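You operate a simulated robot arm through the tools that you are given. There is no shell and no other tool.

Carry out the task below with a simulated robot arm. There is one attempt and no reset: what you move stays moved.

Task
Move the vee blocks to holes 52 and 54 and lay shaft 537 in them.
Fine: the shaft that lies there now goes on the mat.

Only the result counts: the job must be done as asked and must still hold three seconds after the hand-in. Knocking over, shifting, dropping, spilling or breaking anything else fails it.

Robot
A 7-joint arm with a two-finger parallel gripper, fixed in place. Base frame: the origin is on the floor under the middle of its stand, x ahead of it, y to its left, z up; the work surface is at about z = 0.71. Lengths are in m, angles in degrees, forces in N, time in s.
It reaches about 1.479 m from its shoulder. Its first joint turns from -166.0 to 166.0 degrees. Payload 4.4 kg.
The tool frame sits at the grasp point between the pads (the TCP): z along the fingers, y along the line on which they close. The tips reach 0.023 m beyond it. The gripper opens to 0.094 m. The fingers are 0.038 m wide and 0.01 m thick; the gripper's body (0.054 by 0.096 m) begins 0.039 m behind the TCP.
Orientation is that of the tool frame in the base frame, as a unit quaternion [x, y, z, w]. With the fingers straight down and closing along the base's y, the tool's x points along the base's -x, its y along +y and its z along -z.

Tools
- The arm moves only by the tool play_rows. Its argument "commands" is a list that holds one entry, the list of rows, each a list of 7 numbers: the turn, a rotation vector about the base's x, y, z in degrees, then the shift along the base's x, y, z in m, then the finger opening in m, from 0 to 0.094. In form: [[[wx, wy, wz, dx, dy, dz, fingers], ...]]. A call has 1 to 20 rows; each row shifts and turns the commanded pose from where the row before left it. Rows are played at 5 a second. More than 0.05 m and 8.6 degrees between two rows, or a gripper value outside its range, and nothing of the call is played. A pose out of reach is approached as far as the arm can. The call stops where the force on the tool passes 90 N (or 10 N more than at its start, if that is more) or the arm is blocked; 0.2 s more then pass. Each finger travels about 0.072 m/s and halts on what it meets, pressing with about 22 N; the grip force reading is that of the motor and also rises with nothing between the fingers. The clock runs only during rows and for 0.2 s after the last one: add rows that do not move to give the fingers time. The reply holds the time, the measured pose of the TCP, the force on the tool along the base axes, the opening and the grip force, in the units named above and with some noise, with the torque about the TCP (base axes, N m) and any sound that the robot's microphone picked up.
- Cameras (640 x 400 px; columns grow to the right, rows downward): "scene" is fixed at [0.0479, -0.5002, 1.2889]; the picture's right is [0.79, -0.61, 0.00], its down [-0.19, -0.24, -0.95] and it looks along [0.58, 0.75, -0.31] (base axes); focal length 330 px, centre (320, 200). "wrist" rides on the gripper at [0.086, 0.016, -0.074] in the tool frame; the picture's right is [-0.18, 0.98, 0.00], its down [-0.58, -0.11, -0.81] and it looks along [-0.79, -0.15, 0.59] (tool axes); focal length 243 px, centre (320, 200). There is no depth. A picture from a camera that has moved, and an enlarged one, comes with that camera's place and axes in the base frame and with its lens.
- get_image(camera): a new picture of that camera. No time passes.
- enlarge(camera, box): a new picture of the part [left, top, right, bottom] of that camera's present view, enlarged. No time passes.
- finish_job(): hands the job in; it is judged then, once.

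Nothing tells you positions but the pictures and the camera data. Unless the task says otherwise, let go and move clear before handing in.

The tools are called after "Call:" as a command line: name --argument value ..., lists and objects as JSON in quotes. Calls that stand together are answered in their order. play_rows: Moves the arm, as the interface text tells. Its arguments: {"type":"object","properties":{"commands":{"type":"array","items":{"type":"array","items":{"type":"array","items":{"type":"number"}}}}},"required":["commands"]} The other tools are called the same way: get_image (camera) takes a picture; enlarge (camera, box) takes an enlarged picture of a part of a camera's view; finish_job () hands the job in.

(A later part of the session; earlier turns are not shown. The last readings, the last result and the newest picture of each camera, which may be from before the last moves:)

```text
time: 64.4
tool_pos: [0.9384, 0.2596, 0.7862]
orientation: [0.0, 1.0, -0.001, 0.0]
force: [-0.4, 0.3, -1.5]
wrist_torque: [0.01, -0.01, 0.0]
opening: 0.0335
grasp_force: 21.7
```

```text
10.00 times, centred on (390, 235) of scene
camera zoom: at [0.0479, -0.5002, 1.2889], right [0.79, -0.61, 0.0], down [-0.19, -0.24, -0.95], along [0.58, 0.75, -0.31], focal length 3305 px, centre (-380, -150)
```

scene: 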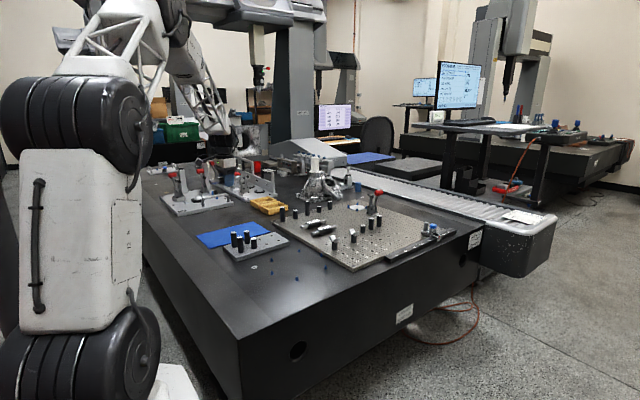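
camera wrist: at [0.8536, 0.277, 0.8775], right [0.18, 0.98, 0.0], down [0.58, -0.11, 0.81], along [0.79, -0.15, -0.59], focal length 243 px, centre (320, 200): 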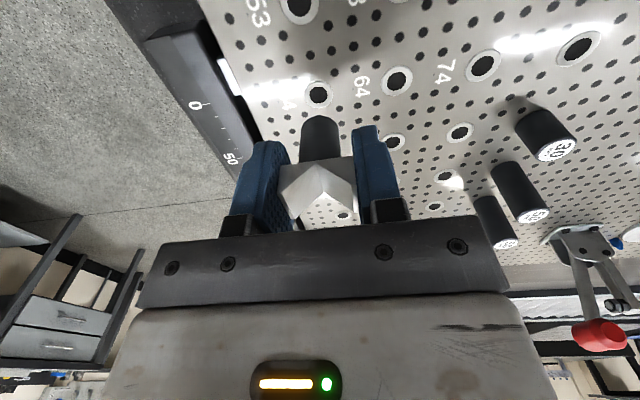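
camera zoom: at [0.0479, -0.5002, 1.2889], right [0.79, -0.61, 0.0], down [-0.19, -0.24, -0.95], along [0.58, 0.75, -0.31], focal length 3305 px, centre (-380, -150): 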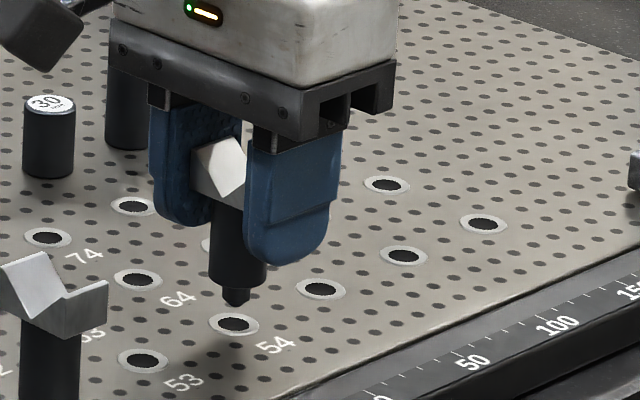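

Well aligned over hole 54. I'll lower it in small steps.

Call:
play_rows --commands '[[[0, 0, 0, 0, 0, -0.002, 0.01], [0, 0, 0, 0, 0, -0.002, 0.01], [0, 0, 0, 0, 0, -0.002, 0.01], [0, 0, 0, 0, 0, -0.002, 0.01], [0, 0, 0, 0, 0, 0, 0.01]]]'

Call:
enlarge --camera "wrist" --box '[240, 60, 400, 240]'

Call:
enlarge --camera "scene" --box '[365, 215, 415, 255]'

```text
time: 65.6
tool_pos: [0.9388, 0.2593, 0.7784]
orientation: [0.0, 1.0, 0.0, 0.0]
force: [0.9, -0.6, -2.7]
wrist_torque: [0.04, 0.01, -0.02]
opening: 0.0337
grasp_force: 22.8
```

```text
2.22 times, centred on (320, 150) of wrist
camera zoom: at [0.8523, 0.2753, 0.8521], right [0.18, 0.98, 0.0], down [0.58, -0.11, 0.81], along [0.79, -0.15, -0.59], focal length 539 px, centre (320, 311)
```

zoom: 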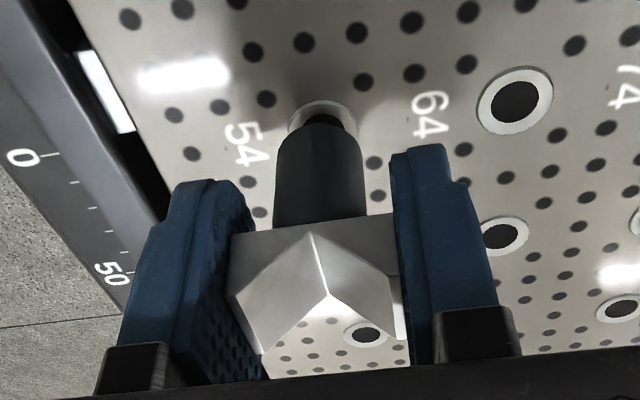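

```text
10.00 times, centred on (390, 235) of scene
camera zoom: at [0.0479, -0.5002, 1.2889], right [0.79, -0.61, 0.0], down [-0.19, -0.24, -0.95], along [0.58, 0.75, -0.31], focal length 3305 px, centre (-380, -150)
```

zoom: 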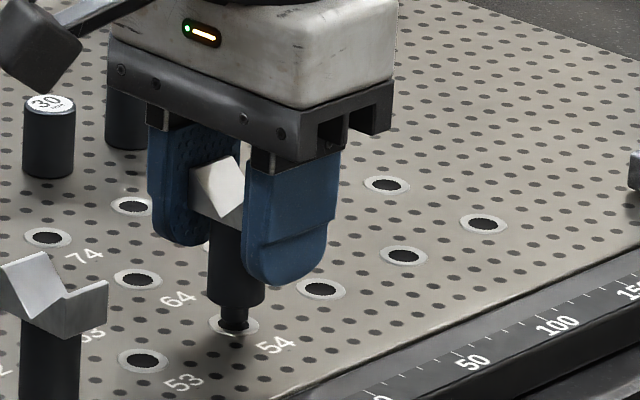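

Call:
play_rows --commands '[[[0, 0, 0, 0.0008, 0.0005, 0, 0.01], [0, 0, 0, 0, 0, -0.002, 0.01], [0, 0, 0, 0, 0, -0.002, 0.01], [0, 0, 0, 0, 0, 0, 0.01]]]'

Call:
enlarge --camera "wrist" --box '[240, 60, 400, 240]'

```text
time: 66.6
tool_pos: [0.9393, 0.2609, 0.7732]
orientation: [0.001, 1.0, 0.0, -0.001]
force: [-0.1, 0.1, -2.5]
wrist_torque: [0.0, -0.04, 0.01]
opening: 0.0337
grasp_force: 21.8
```

```text
2.22 times, centred on (320, 150) of wrist
camera zoom: at [0.8529, 0.2759, 0.8479], right [0.18, 0.98, 0.0], down [0.58, -0.11, 0.81], along [0.79, -0.15, -0.59], focal length 539 px, centre (320, 311)
```

zoom: 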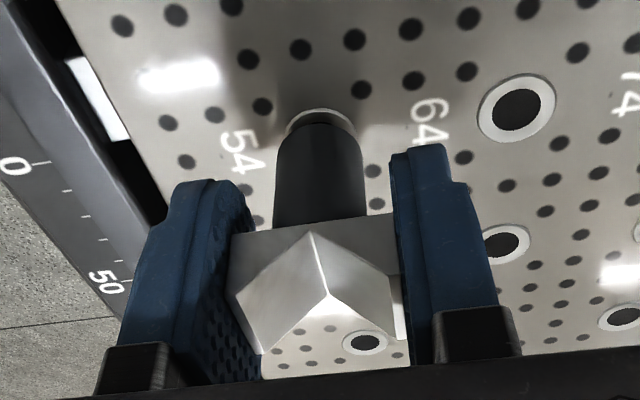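

Call:
play_rows --commands '[[[0, 0, 0, 0.0003, 0, -0.002, 0.01], [0, 0, 0, 0, 0, -0.002, 0.01], [0, 0, 0, 0, 0, -0.0015, 0.01], [0, 0, 0, 0, 0, 0, 0.01]]]'

Call:
enlarge --camera "wrist" --box '[240, 60, 400, 240]'

```text
time: 67.6
tool_pos: [0.9398, 0.2593, 0.7686]
orientation: [0.0, 1.0, 0.0, 0.0]
force: [0.0, -0.6, -1.2]
wrist_torque: [0.04, -0.01, 0.0]
opening: 0.0337
grasp_force: 22.4
```

```text
2.22 times, centred on (320, 150) of wrist
camera zoom: at [0.8535, 0.2762, 0.8427], right [0.18, 0.98, 0.0], down [0.58, -0.11, 0.81], along [0.79, -0.15, -0.59], focal length 539 px, centre (320, 311)
```

zoom: 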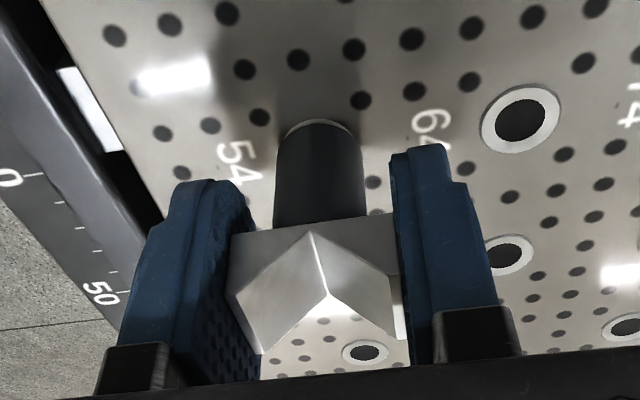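

Call:
play_rows --commands '[[[0, 0, 0, 0, -0.0003, -0.001, 0.01], [0, 0, 0, 0, 0, -0.001, 0.01], [0, 0, 0, 0, 0, 0, 0.01]]]'

```text
time: 68.4
tool_pos: [0.9389, 0.2601, 0.7652]
orientation: [0.001, 1.0, -0.001, 0.0]
force: [0.4, 0.3, -1.9]
wrist_torque: [0.01, 0.01, -0.01]
opening: 0.0335
grasp_force: 21.8
```

Call:
play_rows --commands '[[[0, 0, 0, 0, 0, -0.0008, 0.01], [0, 0, 0, 0, 0, 0, 0.01]]]'

Call:
enlarge --camera "wrist" --box '[240, 60, 400, 240]'

```text
time: 69.0
tool_pos: [0.9398, 0.2594, 0.7658]
orientation: [0.0, 1.0, 0.0, 0.0]
force: [-1.4, -1.6, 4.2]
wrist_torque: [-0.01, 0.03, -0.04]
opening: 0.0335
grasp_force: 21.7
```

```text
2.22 times, centred on (320, 150) of wrist
camera zoom: at [0.853, 0.2759, 0.84], right [0.18, 0.98, 0.0], down [0.58, -0.11, 0.81], along [0.79, -0.15, -0.59], focal length 539 px, centre (320, 311)
```

zoom: 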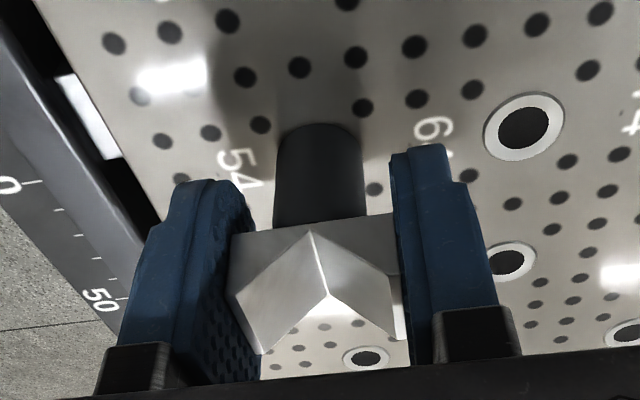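

Seated at hole 54 (z matches the reference, +4 N load). I'll release and go straight up.

Call:
play_rows --commands '[[[0, 0, 0, 0, 0, 0, 0.036], [0, 0, 0, 0, 0, 0, 0.042], [0, 0, 0, 0, 0, 0, 0.05], [0, 0, 0, 0, 0, 0, 0.055], [0, 0, 0, 0, 0, 0.01, 0.055], [0, 0, 0, 0, 0, 0.03, 0.055], [0, 0, 0, 0, 0, 0.05, 0.055], [0, 0, 0, 0, 0, 0.04, 0.055], [0, 0, 0, 0, 0, 0, 0.055]]]'

Call:
enlarge --camera "scene" --box '[330, 205, 410, 265]'

```text
time: 71.0
tool_pos: [0.9404, 0.2593, 0.8946]
orientation: [0.0, 1.0, 0.0, -0.001]
force: [0.3, -0.4, -0.5]
wrist_torque: [-0.01, -0.03, 0.01]
opening: 0.0551
grasp_force: 0.0
```

```text
6.67 times, centred on (370, 235) of scene
camera zoom: at [0.0479, -0.5002, 1.2889], right [0.79, -0.61, 0.0], down [-0.19, -0.24, -0.95], along [0.58, 0.75, -0.31], focal length 2203 px, centre (-13, -33)
```

zoom: 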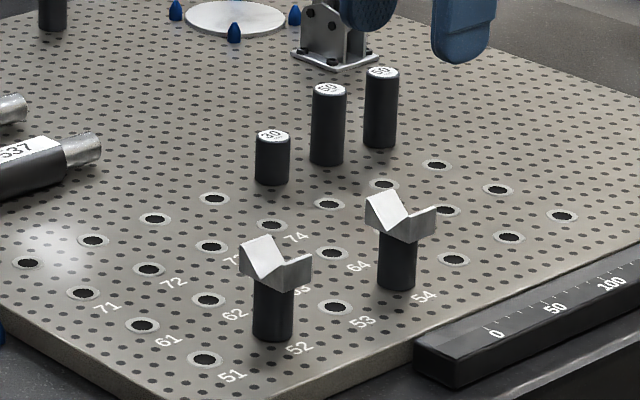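

Both vees now stand in 52 and 54. Next I'll hover above shaft 537.

Call:
play_rows --commands '[[[0, 0, 0, -0.012, 0.03, 0, 0.075], [0, 0, 0, -0.012, 0.03, 0, 0.075], [0, 0, 0, -0.012, 0.03, 0, 0.075], [0, 0, 0, -0.012, 0.03, 0, 0.075], [0, 0, 0, -0.012, 0.03, 0, 0.075], [0, 0, 0, -0.012, 0.03, 0, 0.075], [0, 0, 0, -0.012, 0.03, 0, 0.075], [0, 0, 0, -0.012, 0.03, 0, 0.075], [0, 0, 0, 0, 0, -0.03, 0.075], [0, 0, 0, 0, 0, 0, 0.075], [0, 0, 0, 0, 0, 0, 0.075]]]'

Call:
get_image --camera "wrist"

Call:
enlarge --camera "wrist" --box '[240, 0, 400, 160]'

Call:
enlarge --camera "scene" --box '[330, 205, 410, 265]'

```text
time: 73.4
tool_pos: [0.8436, 0.5004, 0.8659]
orientation: [0.0, 1.0, 0.0, 0.0]
force: [-0.5, 0.0, 0.1]
wrist_torque: [0.02, 0.0, -0.02]
opening: 0.0749
grasp_force: 0.1
```

```text
taken
camera wrist: at [0.7578, 0.5169, 0.9399], right [0.18, 0.98, 0.0], down [0.58, -0.11, 0.81], along [0.79, -0.15, -0.59], focal length 243 px, centre (320, 200)
```

wrist: 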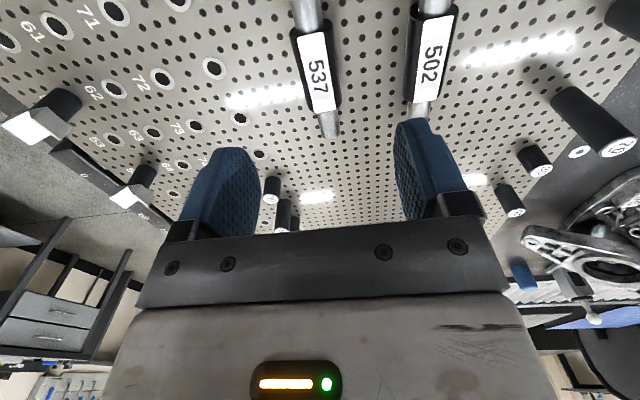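

```text
2.50 times, centred on (320, 80) of wrist
camera zoom: at [0.7578, 0.5169, 0.9399], right [0.18, 0.98, 0.0], down [0.58, -0.11, 0.81], along [0.79, -0.15, -0.59], focal length 606 px, centre (320, 500)
```

zoom: 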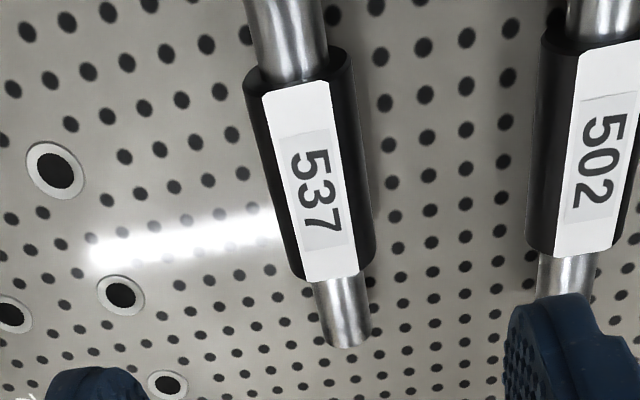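

```text
6.67 times, centred on (370, 235) of scene
camera zoom: at [0.0479, -0.5002, 1.2889], right [0.79, -0.61, 0.0], down [-0.19, -0.24, -0.95], along [0.58, 0.75, -0.31], focal length 2203 px, centre (-13, -33)
```

zoom: 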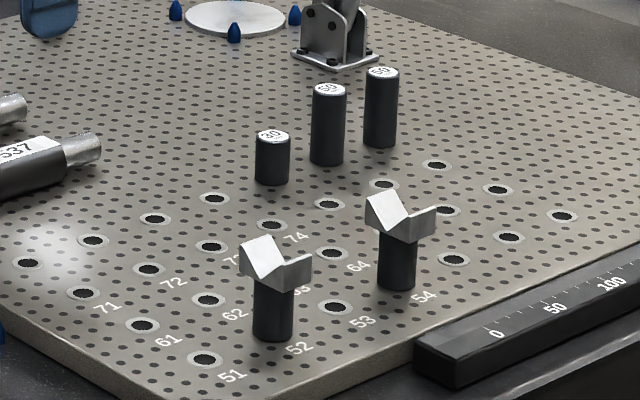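

537's collar is centred at about (0.850, 0.499), and 502 is about 80 mm away at y ≈ 0.58. I'll align over 537 and come partway down.

Call:
play_rows --commands '[[[0, 0, 0, 0.006, -0.002, -0.02, 0.07], [0, 0, 0, 0, 0, -0.03, 0.065], [0, 0, 0, 0, 0, -0.02, 0.06], [0, 0, 0, 0, 0, 0, 0.06], [0, 0, 0, 0, 0, 0, 0.06]]]'

Call:
enlarge --camera "wrist" --box '[200, 0, 440, 240]'

Call:
enlarge --camera "scene" --box '[285, 190, 355, 245]'

```text
time: 74.6
tool_pos: [0.8504, 0.499, 0.7938]
orientation: [0.0, 1.0, 0.0, -0.001]
force: [0.2, -0.6, 0.5]
wrist_torque: [0.02, 0.03, 0.04]
opening: 0.0601
grasp_force: 0.2
```

```text
1.67 times, centred on (320, 120) of wrist
camera zoom: at [0.763, 0.5142, 0.8686], right [0.18, 0.98, 0.0], down [0.58, -0.11, 0.81], along [0.79, -0.15, -0.59], focal length 404 px, centre (320, 333)
```

zoom: 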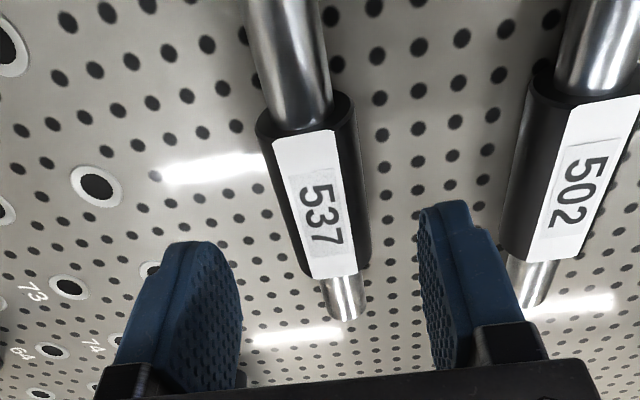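

```text
7.27 times, centred on (320, 218) of scene
camera zoom: at [0.0479, -0.5002, 1.2889], right [0.79, -0.61, 0.0], down [-0.19, -0.24, -0.95], along [0.58, 0.75, -0.31], focal length 2403 px, centre (320, 73)
```

zoom: 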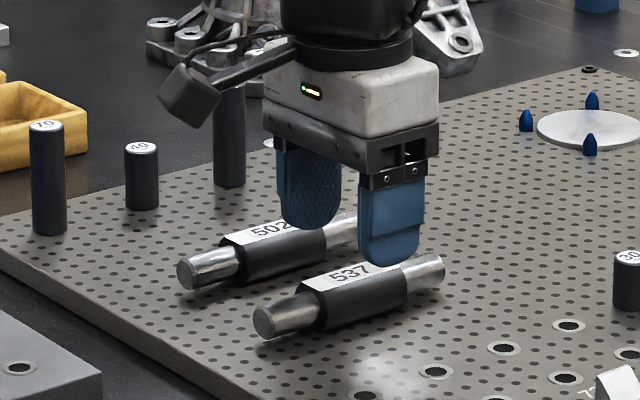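

Call:
play_rows --commands '[[[0, 0, 0, 0, 0.0005, -0.018, 0.06], [0, 0, 0, 0, 0, -0.018, 0.06], [0, 0, 0, 0, 0, 0, 0.06], [0, 0, 0, 0, 0, 0, 0.06]]]'

Call:
enlarge --camera "wrist" --box '[200, 0, 440, 240]'

Call:
enlarge --camera "scene" --box '[295, 200, 345, 240]'

```text
time: 75.6
tool_pos: [0.8497, 0.4979, 0.7588]
orientation: [0.0, 1.0, -0.001, 0.0]
force: [0.4, 0.1, 0.6]
wrist_torque: [0.03, 0.04, 0.0]
opening: 0.06
grasp_force: 0.0
```

```text
1.67 times, centred on (320, 120) of wrist
camera zoom: at [0.764, 0.5138, 0.8332], right [0.18, 0.98, 0.0], down [0.58, -0.11, 0.81], along [0.79, -0.15, -0.59], focal length 404 px, centre (320, 333)
```

zoom: 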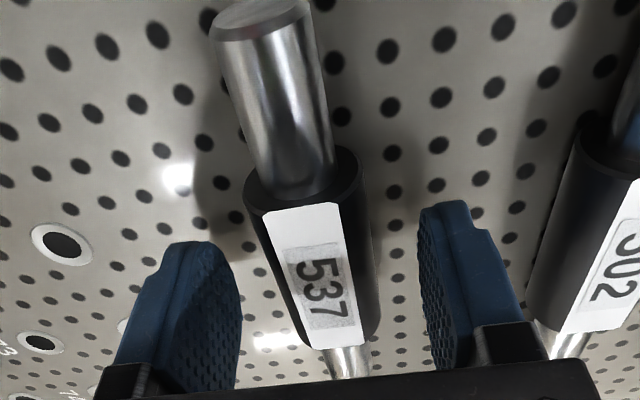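

```text
10.00 times, centred on (320, 220) of scene
camera zoom: at [0.0479, -0.5002, 1.2889], right [0.79, -0.61, 0.0], down [-0.19, -0.24, -0.95], along [0.58, 0.75, -0.31], focal length 3305 px, centre (320, 0)
```

zoom: 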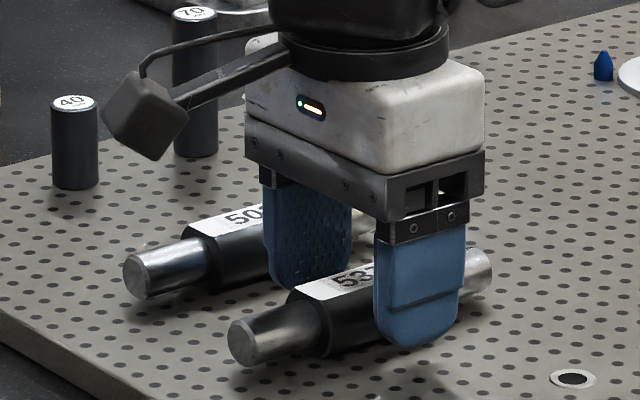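

Good clearance on both sides. I'll trim y by 1 mm, lower 5 mm more and close on the collar.

Call:
play_rows --commands '[[[0, 0, 0, 0, 0.001, -0.003, 0.06], [0, 0, 0, 0, 0, -0.002, 0.06], [0, 0, 0, 0, 0, 0, 0.055], [0, 0, 0, 0, 0, 0, 0.05]]]'

Call:
enlarge --camera "wrist" --box '[200, 0, 440, 240]'

```text
time: 76.6
tool_pos: [0.8493, 0.4998, 0.7549]
orientation: [0.0, 1.0, 0.0, 0.0]
force: [0.0, -0.7, 0.3]
wrist_torque: [-0.02, -0.03, 0.0]
opening: 0.0498
grasp_force: 0.1
```

```text
1.67 times, centred on (320, 120) of wrist
camera zoom: at [0.763, 0.5152, 0.8288], right [0.18, 0.98, 0.0], down [0.58, -0.11, 0.81], along [0.79, -0.15, -0.59], focal length 404 px, centre (320, 333)
```

zoom: 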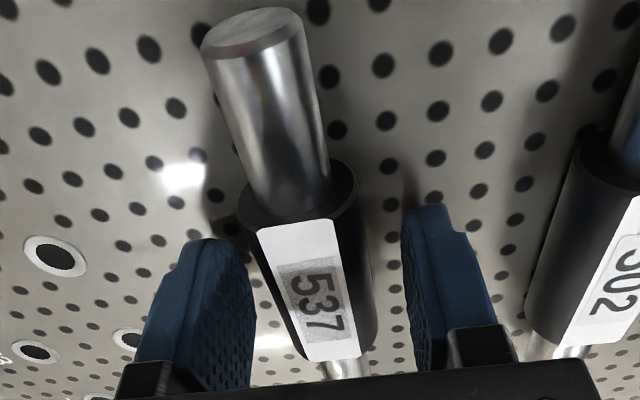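

Call:
play_rows --commands '[[[0, 0, 0, 0, 0, 0, 0.04], [0, 0, 0, 0, 0, 0, 0.034], [0, 0, 0, 0, 0, 0, 0.02], [0, 0, 0, 0, 0, 0, 0.01], [0, 0, 0, 0, 0, 0, 0.01]]]'

Call:
enlarge --camera "wrist" --box '[200, 0, 440, 240]'

```text
time: 77.8
tool_pos: [0.8498, 0.4989, 0.7549]
orientation: [0.0, 1.0, 0.0, -0.001]
force: [0.4, 0.6, 1.2]
wrist_torque: [0.0, 0.11, -0.06]
opening: 0.031
grasp_force: 22.0
```

```text
1.67 times, centred on (320, 120) of wrist
camera zoom: at [0.763, 0.5153, 0.8289], right [0.18, 0.98, 0.0], down [0.58, -0.11, 0.81], along [0.79, -0.15, -0.59], focal length 404 px, centre (320, 333)
```

zoom: 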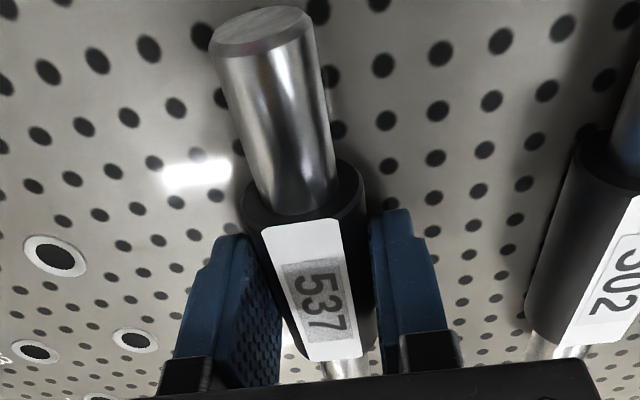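

Gripped 537 (31 mm, 22 N). I'll lift it carefully, clear of 502, and carry it towards the vees.

Call:
play_rows --commands '[[[0, 0, 0, 0, 0, 0.004, 0.01], [0, 0, 0, 0, 0, 0.01, 0.01], [0, 0, 0, 0, 0, 0.02, 0.01], [0, 0, 0, 0, 0, 0.04, 0.01], [0, 0, 0, 0, 0, 0.04, 0.01], [0, 0, 0, 0, 0, 0, 0.01], [0, 0, 0, 0, 0, 0, 0.01]]]'

Call:
get_image --camera "wrist"

Call:
enlarge --camera "scene" --box '[285, 180, 365, 240]'

```text
time: 79.4
tool_pos: [0.8502, 0.4991, 0.8685]
orientation: [0.0, 1.0, 0.0, 0.0]
force: [0.6, 0.0, -4.9]
wrist_torque: [-0.01, 0.03, -0.01]
opening: 0.0312
grasp_force: 22.2
```

```text
taken
camera wrist: at [0.7639, 0.5148, 0.9435], right [0.18, 0.98, 0.0], down [0.58, -0.11, 0.81], along [0.79, -0.15, -0.59], focal length 243 px, centre (320, 200)
```

wrist: 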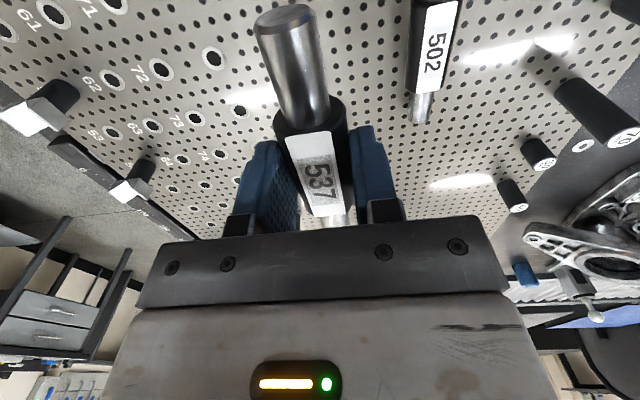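

```text
6.67 times, centred on (325, 210) of scene
camera zoom: at [0.0479, -0.5002, 1.2889], right [0.79, -0.61, 0.0], down [-0.19, -0.24, -0.95], along [0.58, 0.75, -0.31], focal length 2203 px, centre (287, 133)
```

zoom: 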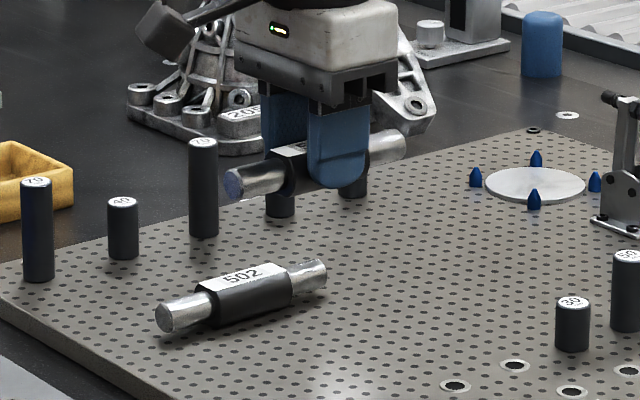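

Call:
enlarge --camera "wrist" --box '[240, 0, 360, 120]'

Call:
enlarge --camera "wrist" --box '[270, 110, 370, 235]'

Call:
enlarge --camera "scene" --box '[310, 185, 340, 210]'

```text
3.33 times, centred on (300, 60) of wrist
camera zoom: at [0.7639, 0.5148, 0.9435], right [0.18, 0.98, 0.0], down [0.58, -0.11, 0.81], along [0.79, -0.15, -0.59], focal length 809 px, centre (387, 667)
```

zoom: 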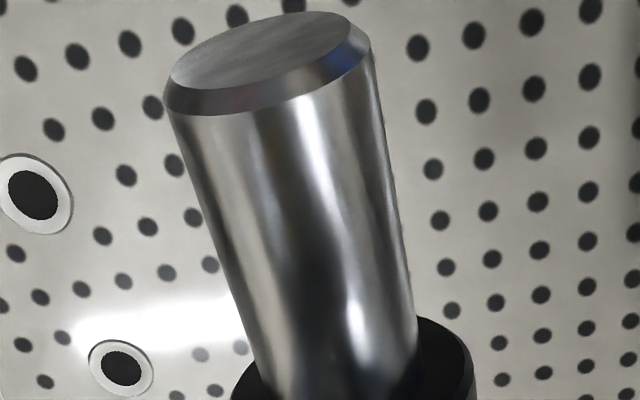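

```text
3.20 times, centred on (320, 172) of wrist
camera zoom: at [0.7639, 0.5148, 0.9435], right [0.18, 0.98, 0.0], down [0.58, -0.11, 0.81], along [0.79, -0.15, -0.59], focal length 776 px, centre (320, 288)
```

zoom: 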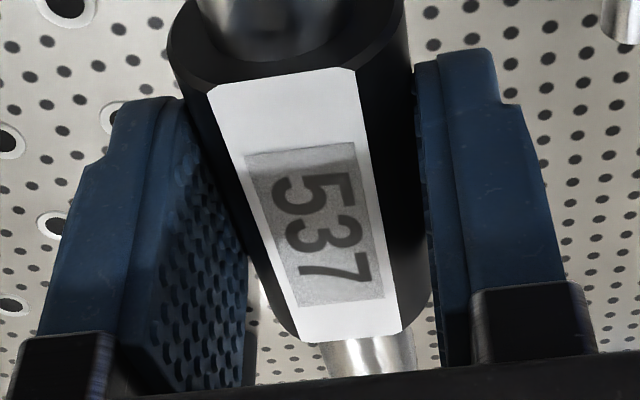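

```text
16.00 times, centred on (325, 198) of scene
camera zoom: at [0.0479, -0.5002, 1.2889], right [0.79, -0.61, 0.0], down [-0.19, -0.24, -0.95], along [0.58, 0.75, -0.31], focal length 5288 px, centre (240, 240)
```

zoom: 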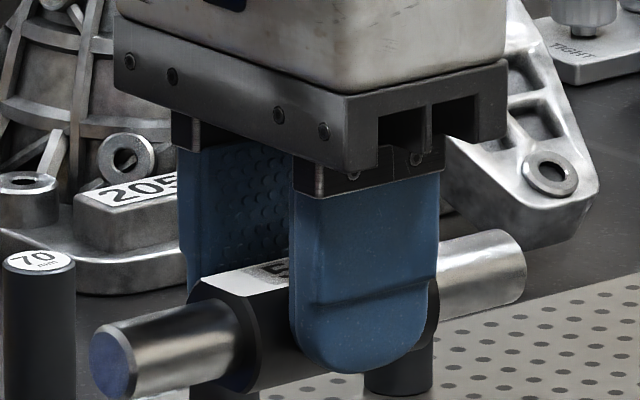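

537 is held level. I'll carry it over the vees at 52 and 54 and stop above them to check alignment.

Call:
play_rows --commands '[[[0, 0, 0, 0.005, -0.03, 0, 0.01], [0, 0, 0, 0.005, -0.03, 0, 0.01], [0, 0, 0, 0.005, -0.03, 0, 0.01], [0, 0, 0, 0.005, -0.03, 0, 0.01], [0, 0, 0, 0.005, -0.03, 0, 0.01], [0, 0, 0, 0.005, -0.03, 0, 0.01], [0, 0, 0, 0.005, -0.03, 0, 0.01], [0, 0, 0, 0.0054, -0.0291, 0, 0.01], [0, 0, 0, 0, 0, 0, 0.01], [0, 0, 0, 0, 0, -0.02, 0.01], [0, 0, 0, 0, 0, -0.02, 0.01], [0, 0, 0, 0, 0, 0, 0.01], [0, 0, 0, 0, 0, 0, 0.01]]]'

Call:
get_image --camera "wrist"

Call:
enlarge --camera "scene" --box '[340, 205, 410, 260]'

```text
time: 82.2
tool_pos: [0.8915, 0.2603, 0.8264]
orientation: [-0.001, 1.0, 0.0, 0.0]
force: [-0.3, 0.3, -4.0]
wrist_torque: [-0.03, 0.03, 0.01]
opening: 0.0311
grasp_force: 22.2
```

```text
taken
camera wrist: at [0.8045, 0.2766, 0.902], right [0.18, 0.98, 0.0], down [0.58, -0.11, 0.81], along [0.79, -0.15, -0.59], focal length 243 px, centre (320, 200)
```

wrist: 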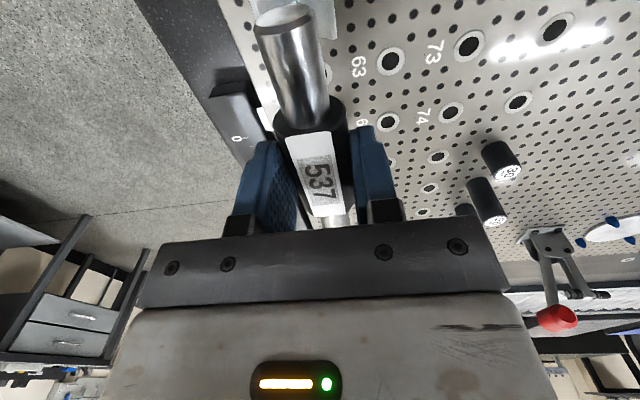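

```text
7.27 times, centred on (375, 232) of scene
camera zoom: at [0.0479, -0.5002, 1.2889], right [0.79, -0.61, 0.0], down [-0.19, -0.24, -0.95], along [0.58, 0.75, -0.31], focal length 2403 px, centre (-80, -36)
```

zoom: 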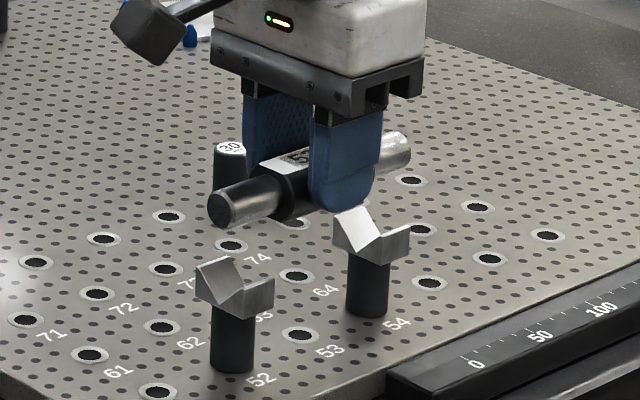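

The shaft is above the vees. I'll correct y by 1 mm and lower to just above the vee tops for a close check.

Call:
play_rows --commands '[[[0, 0, 0, 0, -0.001, -0.01, 0.01], [0, 0, 0, 0, 0, -0.012, 0.01], [0, 0, 0, 0, 0, 0, 0.01], [0, 0, 0, 0, 0, 0, 0.01]]]'

Call:
enlarge --camera "scene" --box '[350, 215, 400, 255]'

Call:
enlarge --camera "wrist" --box '[220, 0, 420, 240]'

```text
time: 83.2
tool_pos: [0.8894, 0.2596, 0.8048]
orientation: [0.0, 1.0, 0.0, -0.001]
force: [0.1, 0.1, -4.7]
wrist_torque: [0.01, 0.06, 0.0]
opening: 0.0314
grasp_force: 21.9
```

```text
10.00 times, centred on (375, 235) of scene
camera zoom: at [0.0479, -0.5002, 1.2889], right [0.79, -0.61, 0.0], down [-0.19, -0.24, -0.95], along [0.58, 0.75, -0.31], focal length 3305 px, centre (-230, -150)
```

zoom: 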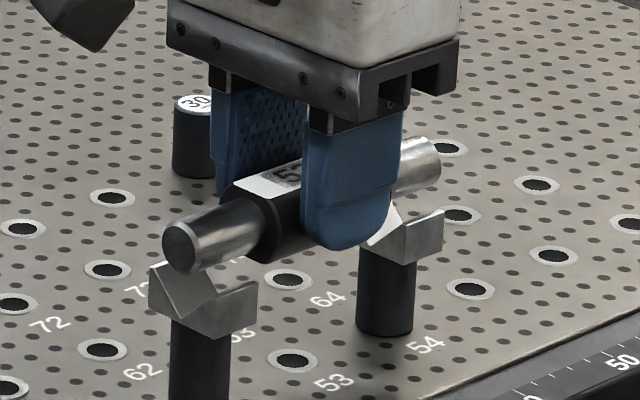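

```text
1.67 times, centred on (320, 120) of wrist
camera zoom: at [0.8037, 0.276, 0.8796], right [0.18, 0.98, 0.0], down [0.58, -0.11, 0.81], along [0.79, -0.15, -0.59], focal length 404 px, centre (320, 333)
```

zoom: 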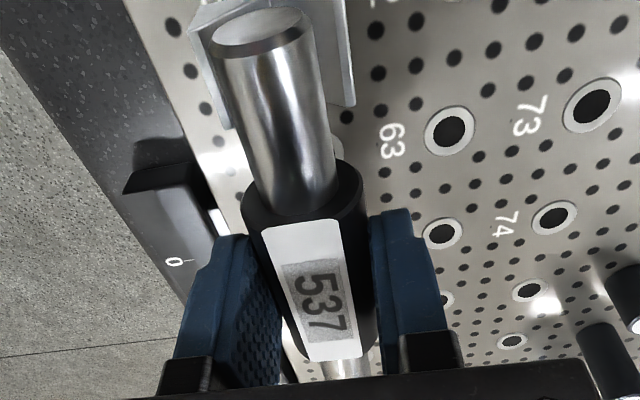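

Wrist measurements put the collar at about 0.862–0.918 between the vee inner faces (0.851 and 0.929), with y centred. I'll lower it gently.

Call:
play_rows --commands '[[[0, 0, 0, -0.001, -0.0003, -0.004, 0.01], [0, 0, 0, 0, 0, -0.004, 0.01], [0, 0, 0, 0, 0, -0.003, 0.01], [0, 0, 0, 0, 0, 0, 0.01]]]'

Call:
enlarge --camera "scene" --box '[350, 215, 400, 255]'

Call:
enlarge --camera "wrist" --box '[220, 0, 420, 240]'

```text
time: 84.2
tool_pos: [0.887, 0.2582, 0.7946]
orientation: [0.0, 1.0, 0.0, 0.0]
force: [-0.3, -0.4, -4.7]
wrist_torque: [0.01, 0.03, 0.0]
opening: 0.031
grasp_force: 21.6
```

```text
10.00 times, centred on (375, 235) of scene
camera zoom: at [0.0479, -0.5002, 1.2889], right [0.79, -0.61, 0.0], down [-0.19, -0.24, -0.95], along [0.58, 0.75, -0.31], focal length 3305 px, centre (-230, -150)
```

zoom: 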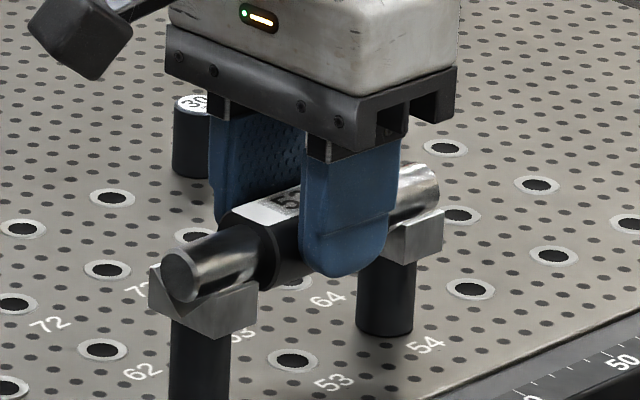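

```text
1.67 times, centred on (320, 120) of wrist
camera zoom: at [0.8024, 0.2749, 0.8697], right [0.18, 0.98, 0.0], down [0.58, -0.11, 0.81], along [0.79, -0.15, -0.59], focal length 404 px, centre (320, 333)
```

zoom: 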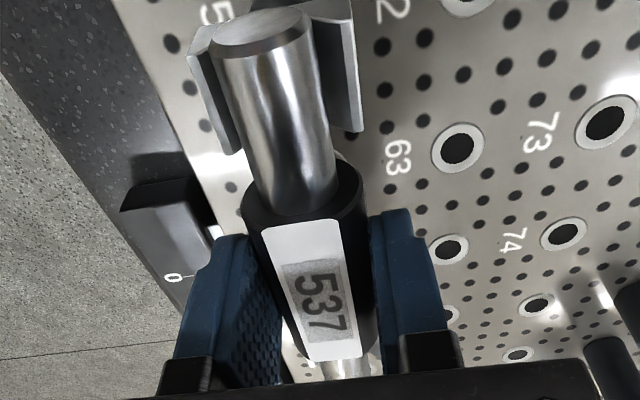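

Call:
play_rows --commands '[[[0, 0, 0, 0.0005, 0.0006, -0.002, 0.01], [0, 0, 0, 0, 0, -0.002, 0.01], [0, 0, 0, 0, 0, 0, 0.01]]]'

Call:
enlarge --camera "scene" --box '[350, 215, 400, 255]'

Call:
enlarge --camera "wrist" --box '[220, 0, 420, 240]'

```text
time: 85.0
tool_pos: [0.89, 0.2605, 0.7914]
orientation: [0.0, 1.0, 0.0, 0.0]
force: [-1.4, -0.9, 0.3]
wrist_torque: [-0.03, 0.32, 0.09]
opening: 0.0313
grasp_force: 22.1
```

```text
10.00 times, centred on (375, 235) of scene
camera zoom: at [0.0479, -0.5002, 1.2889], right [0.79, -0.61, 0.0], down [-0.19, -0.24, -0.95], along [0.58, 0.75, -0.31], focal length 3305 px, centre (-230, -150)
```

zoom: 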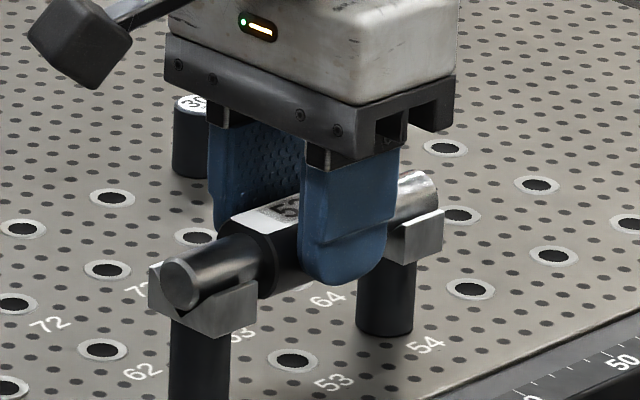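

```text
1.67 times, centred on (320, 120) of wrist
camera zoom: at [0.803, 0.2757, 0.866], right [0.18, 0.98, 0.0], down [0.58, -0.11, 0.81], along [0.79, -0.15, -0.59], focal length 404 px, centre (320, 333)
```

zoom: 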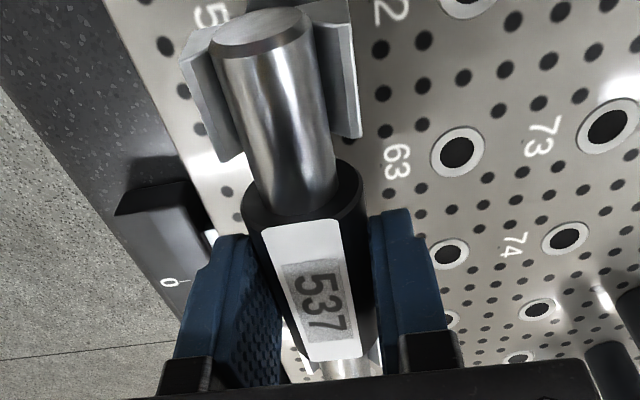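

Contact has started at the near vee (52). I'll lower slightly more to seat the far end as well.

Call:
play_rows --commands '[[[0, 0, 0, 0, 0, -0.0006, 0.01], [0, 0, 0, 0, 0, 0, 0.01]]]'

Call:
enlarge --camera "scene" --box '[350, 215, 400, 255]'

```text
time: 85.6
tool_pos: [0.8886, 0.2589, 0.7903]
orientation: [0.001, 1.0, 0.0, 0.001]
force: [-6.3, -3.2, 13.0]
wrist_torque: [-0.06, 0.36, 0.07]
opening: 0.0309
grasp_force: 21.7
```

```text
10.00 times, centred on (375, 235) of scene
camera zoom: at [0.0479, -0.5002, 1.2889], right [0.79, -0.61, 0.0], down [-0.19, -0.24, -0.95], along [0.58, 0.75, -0.31], focal length 3305 px, centre (-230, -150)
```

zoom: 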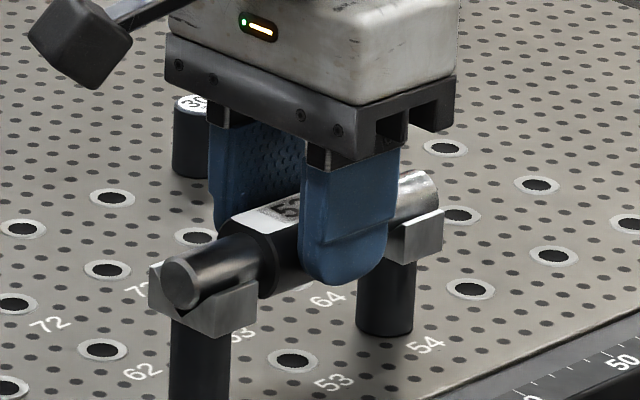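

Both vees are carrying load now. I'll back off 0.4 mm to relieve the force and open slowly.

Call:
play_rows --commands '[[[0, 0, 0, 0, -0.0003, 0.0005, 0.01], [0, 0, 0, 0, 0, 0, 0.01], [0, 0, 0, 0, 0, 0, 0.032], [0, 0, 0, 0, 0, 0, 0.034], [0, 0, 0, 0, 0, 0, 0.038], [0, 0, 0, 0, 0, 0, 0.044], [0, 0, 0, 0, 0, 0, 0.05], [0, 0, 0, 0, 0, 0, 0.05]]]'

Call:
enlarge --camera "scene" --box '[350, 215, 400, 255]'

Call:
enlarge --camera "wrist" --box '[220, 0, 420, 240]'

```text
time: 87.4
tool_pos: [0.8898, 0.2581, 0.7915]
orientation: [0.0, 1.0, 0.0, 0.0]
force: [-0.3, -0.6, 0.6]
wrist_torque: [-0.02, 0.01, 0.02]
opening: 0.05
grasp_force: 0.2
```

```text
10.00 times, centred on (375, 235) of scene
camera zoom: at [0.0479, -0.5002, 1.2889], right [0.79, -0.61, 0.0], down [-0.19, -0.24, -0.95], along [0.58, 0.75, -0.31], focal length 3305 px, centre (-230, -150)
```

zoom: 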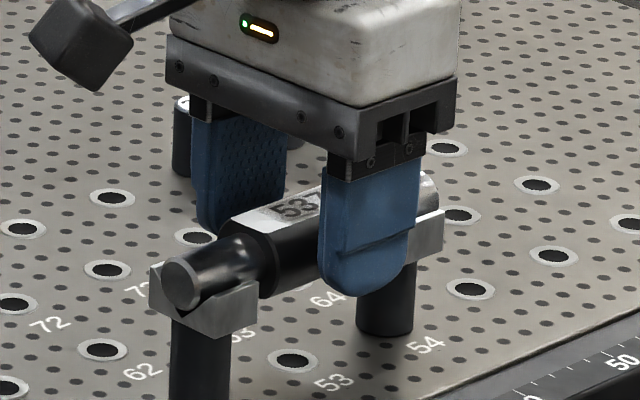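

```text
1.67 times, centred on (320, 120) of wrist
camera zoom: at [0.803, 0.2751, 0.8655], right [0.18, 0.98, 0.0], down [0.58, -0.11, 0.81], along [0.79, -0.15, -0.59], focal length 404 px, centre (320, 333)
```

zoom: 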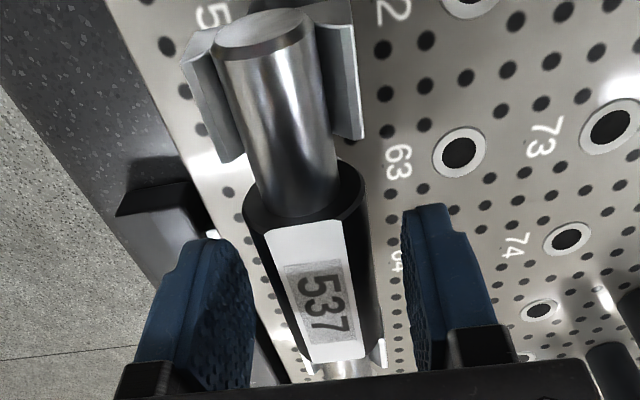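

The shaft is resting in both vees and the fingers are clear of it. I'll rise straight up and inspect.

Call:
play_rows --commands '[[[0, 0, 0, 0, 0.001, 0.005, 0.055], [0, 0, 0, 0, 0, 0.015, 0.06], [0, 0, 0, 0, 0, 0.03, 0.06], [0, 0, 0, 0, 0, 0.05, 0.06], [0, 0, 0, 0, 0, 0.05, 0.06], [0, 0, 0, 0, 0, 0, 0.06]]]'

Call:
enlarge --camera "scene" --box '[350, 215, 400, 255]'

Call:
get_image --camera "scene"

Call:
get_image --camera "wrist"

```text
time: 88.8
tool_pos: [0.8885, 0.2616, 0.9427]
orientation: [0.0, 1.0, 0.0, 0.0]
force: [0.2, 0.2, -0.2]
wrist_torque: [0.0, 0.0, -0.02]
opening: 0.0598
grasp_force: 0.0
```

```text
10.00 times, centred on (375, 235) of scene
camera zoom: at [0.0479, -0.5002, 1.2889], right [0.79, -0.61, 0.0], down [-0.19, -0.24, -0.95], along [0.58, 0.75, -0.31], focal length 3305 px, centre (-230, -150)
```

zoom: 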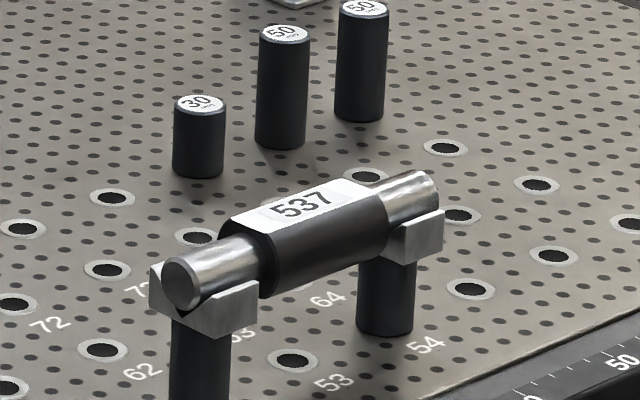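

```text
taken
```

scene: 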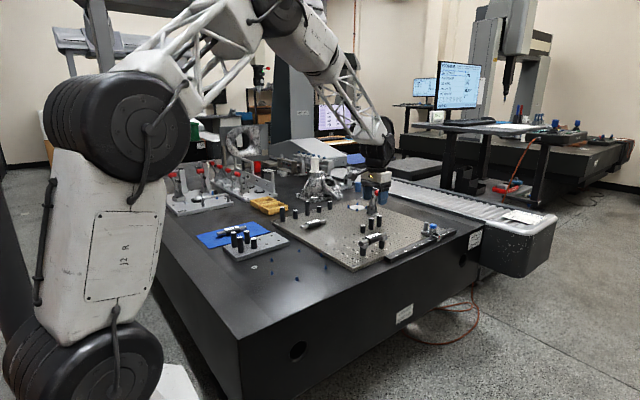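

```text
taken
camera wrist: at [0.8023, 0.2762, 1.017], right [0.18, 0.98, 0.0], down [0.58, -0.11, 0.81], along [0.79, -0.15, -0.59], focal length 243 px, centre (320, 200)
```

wrist: 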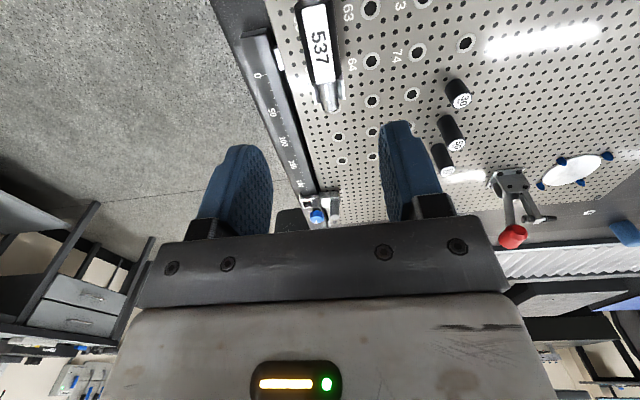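

537 is lying in both vees. I'll take a close look at the seating and check the rest of the scene.

Call:
enlarge --camera "scene" --box '[360, 225, 390, 250]'

Call:
enlarge --camera "scene" --box '[375, 220, 400, 240]'

Call:
enlarge --camera "scene" --box '[190, 190, 350, 290]'

```text
16.00 times, centred on (375, 238) of scene
camera zoom: at [0.0479, -0.5002, 1.2889], right [0.79, -0.61, 0.0], down [-0.19, -0.24, -0.95], along [0.58, 0.75, -0.31], focal length 5288 px, centre (-560, -400)
```

zoom: 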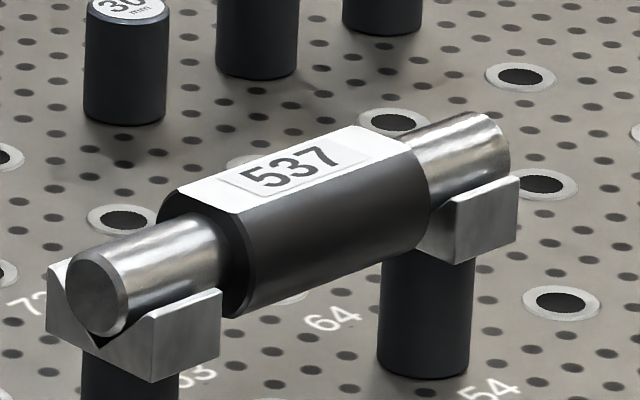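

```text
16.00 times, centred on (388, 230) of scene
camera zoom: at [0.0479, -0.5002, 1.2889], right [0.79, -0.61, 0.0], down [-0.19, -0.24, -0.95], along [0.58, 0.75, -0.31], focal length 5288 px, centre (-760, -280)
```

zoom: 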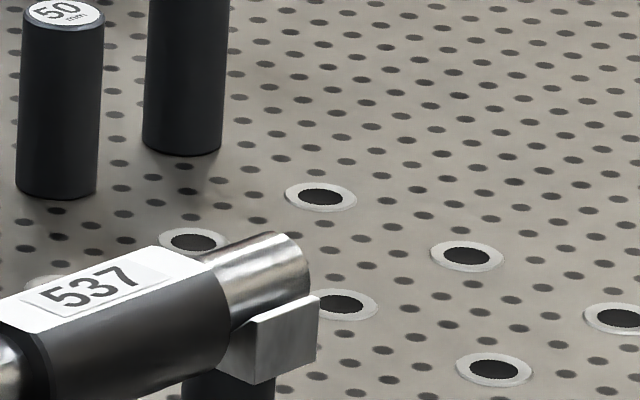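

```text
4.00 times, centred on (270, 240) of scene
camera zoom: at [0.0479, -0.5002, 1.2889], right [0.79, -0.61, 0.0], down [-0.19, -0.24, -0.95], along [0.58, 0.75, -0.31], focal length 1322 px, centre (520, 40)
```

zoom: 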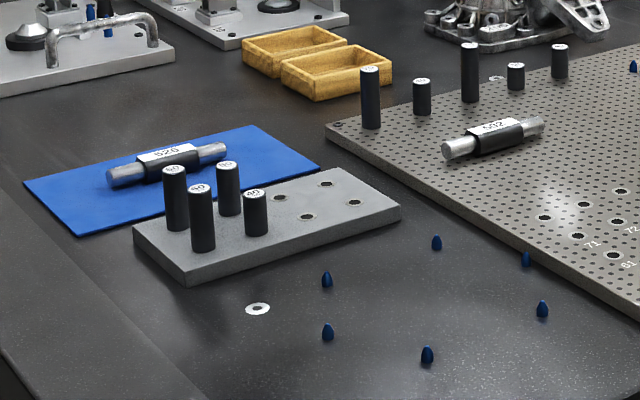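

537 sits in the vees at 52 and 54, 526 is on the mat, and nothing else has moved. I'll move further clear, wait briefly and take a final check.

Call:
play_rows --commands '[[[0, 0, 0, -0.03, 0.02, 0.03, 0.06], [0, 0, 0, -0.04, 0.03, 0.03, 0.06], [0, 0, 0, -0.04, 0.03, 0.03, 0.06], [0, 0, 0, -0.04, 0.03, 0, 0.06], [0, 0, 0, -0.04, 0.03, 0, 0.06], [0, 0, 0, 0, 0, 0, 0.06], [0, 0, 0, 0, 0, 0, 0.06], [0, 0, 0, 0, 0, 0, 0.06], [0, 0, 0, 0, 0, 0, 0.06], [0, 0, 0, 0, 0, 0, 0.06], [0, 0, 0, 0, 0, 0, 0.06]]]'

Call:
enlarge --camera "scene" --box '[320, 180, 460, 270]'

Call:
enlarge --camera "scene" --box '[180, 170, 320, 270]'

Call:
get_image --camera "wrist"

```text
refused: row 2 steps farther than a row can; nothing moved
```

```text
4.44 times, centred on (390, 225) of scene
camera zoom: at [0.0479, -0.5002, 1.2889], right [0.79, -0.61, 0.0], down [-0.19, -0.24, -0.95], along [0.58, 0.75, -0.31], focal length 1469 px, centre (9, 89)
```

zoom: 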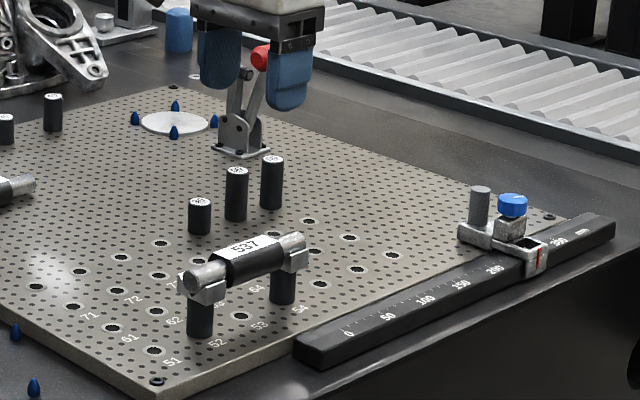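

```text
4.00 times, centred on (250, 220) of scene
camera zoom: at [0.0479, -0.5002, 1.2889], right [0.79, -0.61, 0.0], down [-0.19, -0.24, -0.95], along [0.58, 0.75, -0.31], focal length 1322 px, centre (600, 120)
```

zoom: 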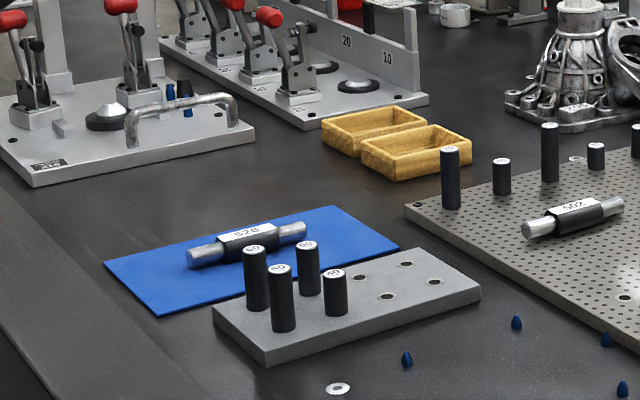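

```text
taken
camera wrist: at [0.8023, 0.2762, 1.017], right [0.18, 0.98, 0.0], down [0.58, -0.11, 0.81], along [0.79, -0.15, -0.59], focal length 243 px, centre (320, 200)
```

wrist: 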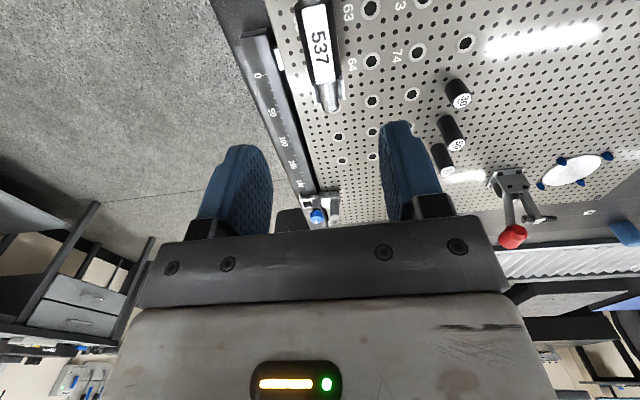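

That move was refused because the step was too large, so nothing moved. I'll retreat with smaller steps and let some time pass.

Call:
play_rows --commands '[[[0, 0, 0, 0, 0, 0.03, 0.06], [0, 0, 0, 0, 0, 0.03, 0.06], [0, 0, 0, -0.03, 0.02, 0, 0.06], [0, 0, 0, -0.03, 0.02, 0, 0.06], [0, 0, 0, -0.03, 0.02, 0, 0.06], [0, 0, 0, -0.03, 0.02, 0, 0.06], [0, 0, 0, -0.03, 0.02, 0, 0.06], [0, 0, 0, 0, 0, 0, 0.06], [0, 0, 0, 0, 0, 0, 0.06], [0, 0, 0, 0, 0, 0, 0.06], [0, 0, 0, 0, 0, 0, 0.06], [0, 0, 0, 0, 0, 0, 0.06]]]'

Call:
enlarge --camera "scene" --box '[320, 180, 460, 270]'

Call:
enlarge --camera "wrist" --box '[220, 60, 420, 200]'

```text
time: 91.4
tool_pos: [0.7392, 0.3614, 0.9999]
orientation: [0.0, 1.0, -0.001, 0.0]
force: [0.4, 0.3, 0.0]
wrist_torque: [0.04, 0.0, 0.0]
opening: 0.0598
grasp_force: 0.0
```

```text
4.44 times, centred on (390, 225) of scene
camera zoom: at [0.0479, -0.5002, 1.2889], right [0.79, -0.61, 0.0], down [-0.19, -0.24, -0.95], along [0.58, 0.75, -0.31], focal length 1469 px, centre (9, 89)
```

zoom: 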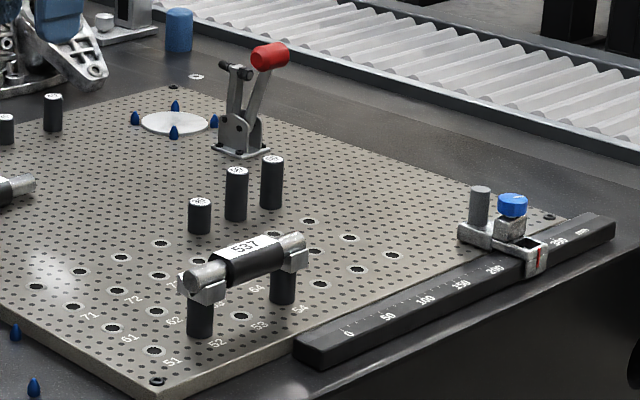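

```text
2.86 times, centred on (320, 130) of wrist
camera zoom: at [0.6536, 0.3764, 1.0754], right [0.18, 0.98, 0.0], down [0.58, -0.11, 0.81], along [0.79, -0.15, -0.59], focal length 693 px, centre (320, 400)
```

zoom: 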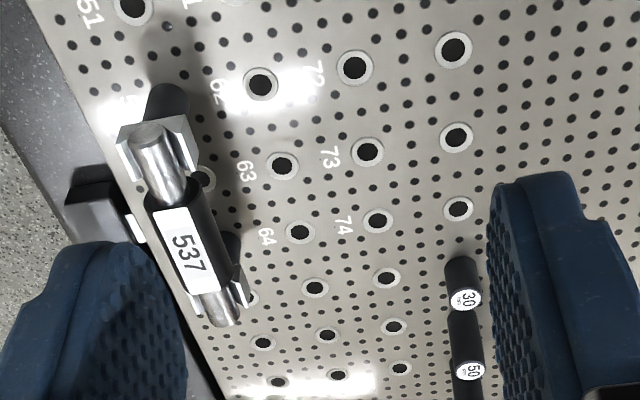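

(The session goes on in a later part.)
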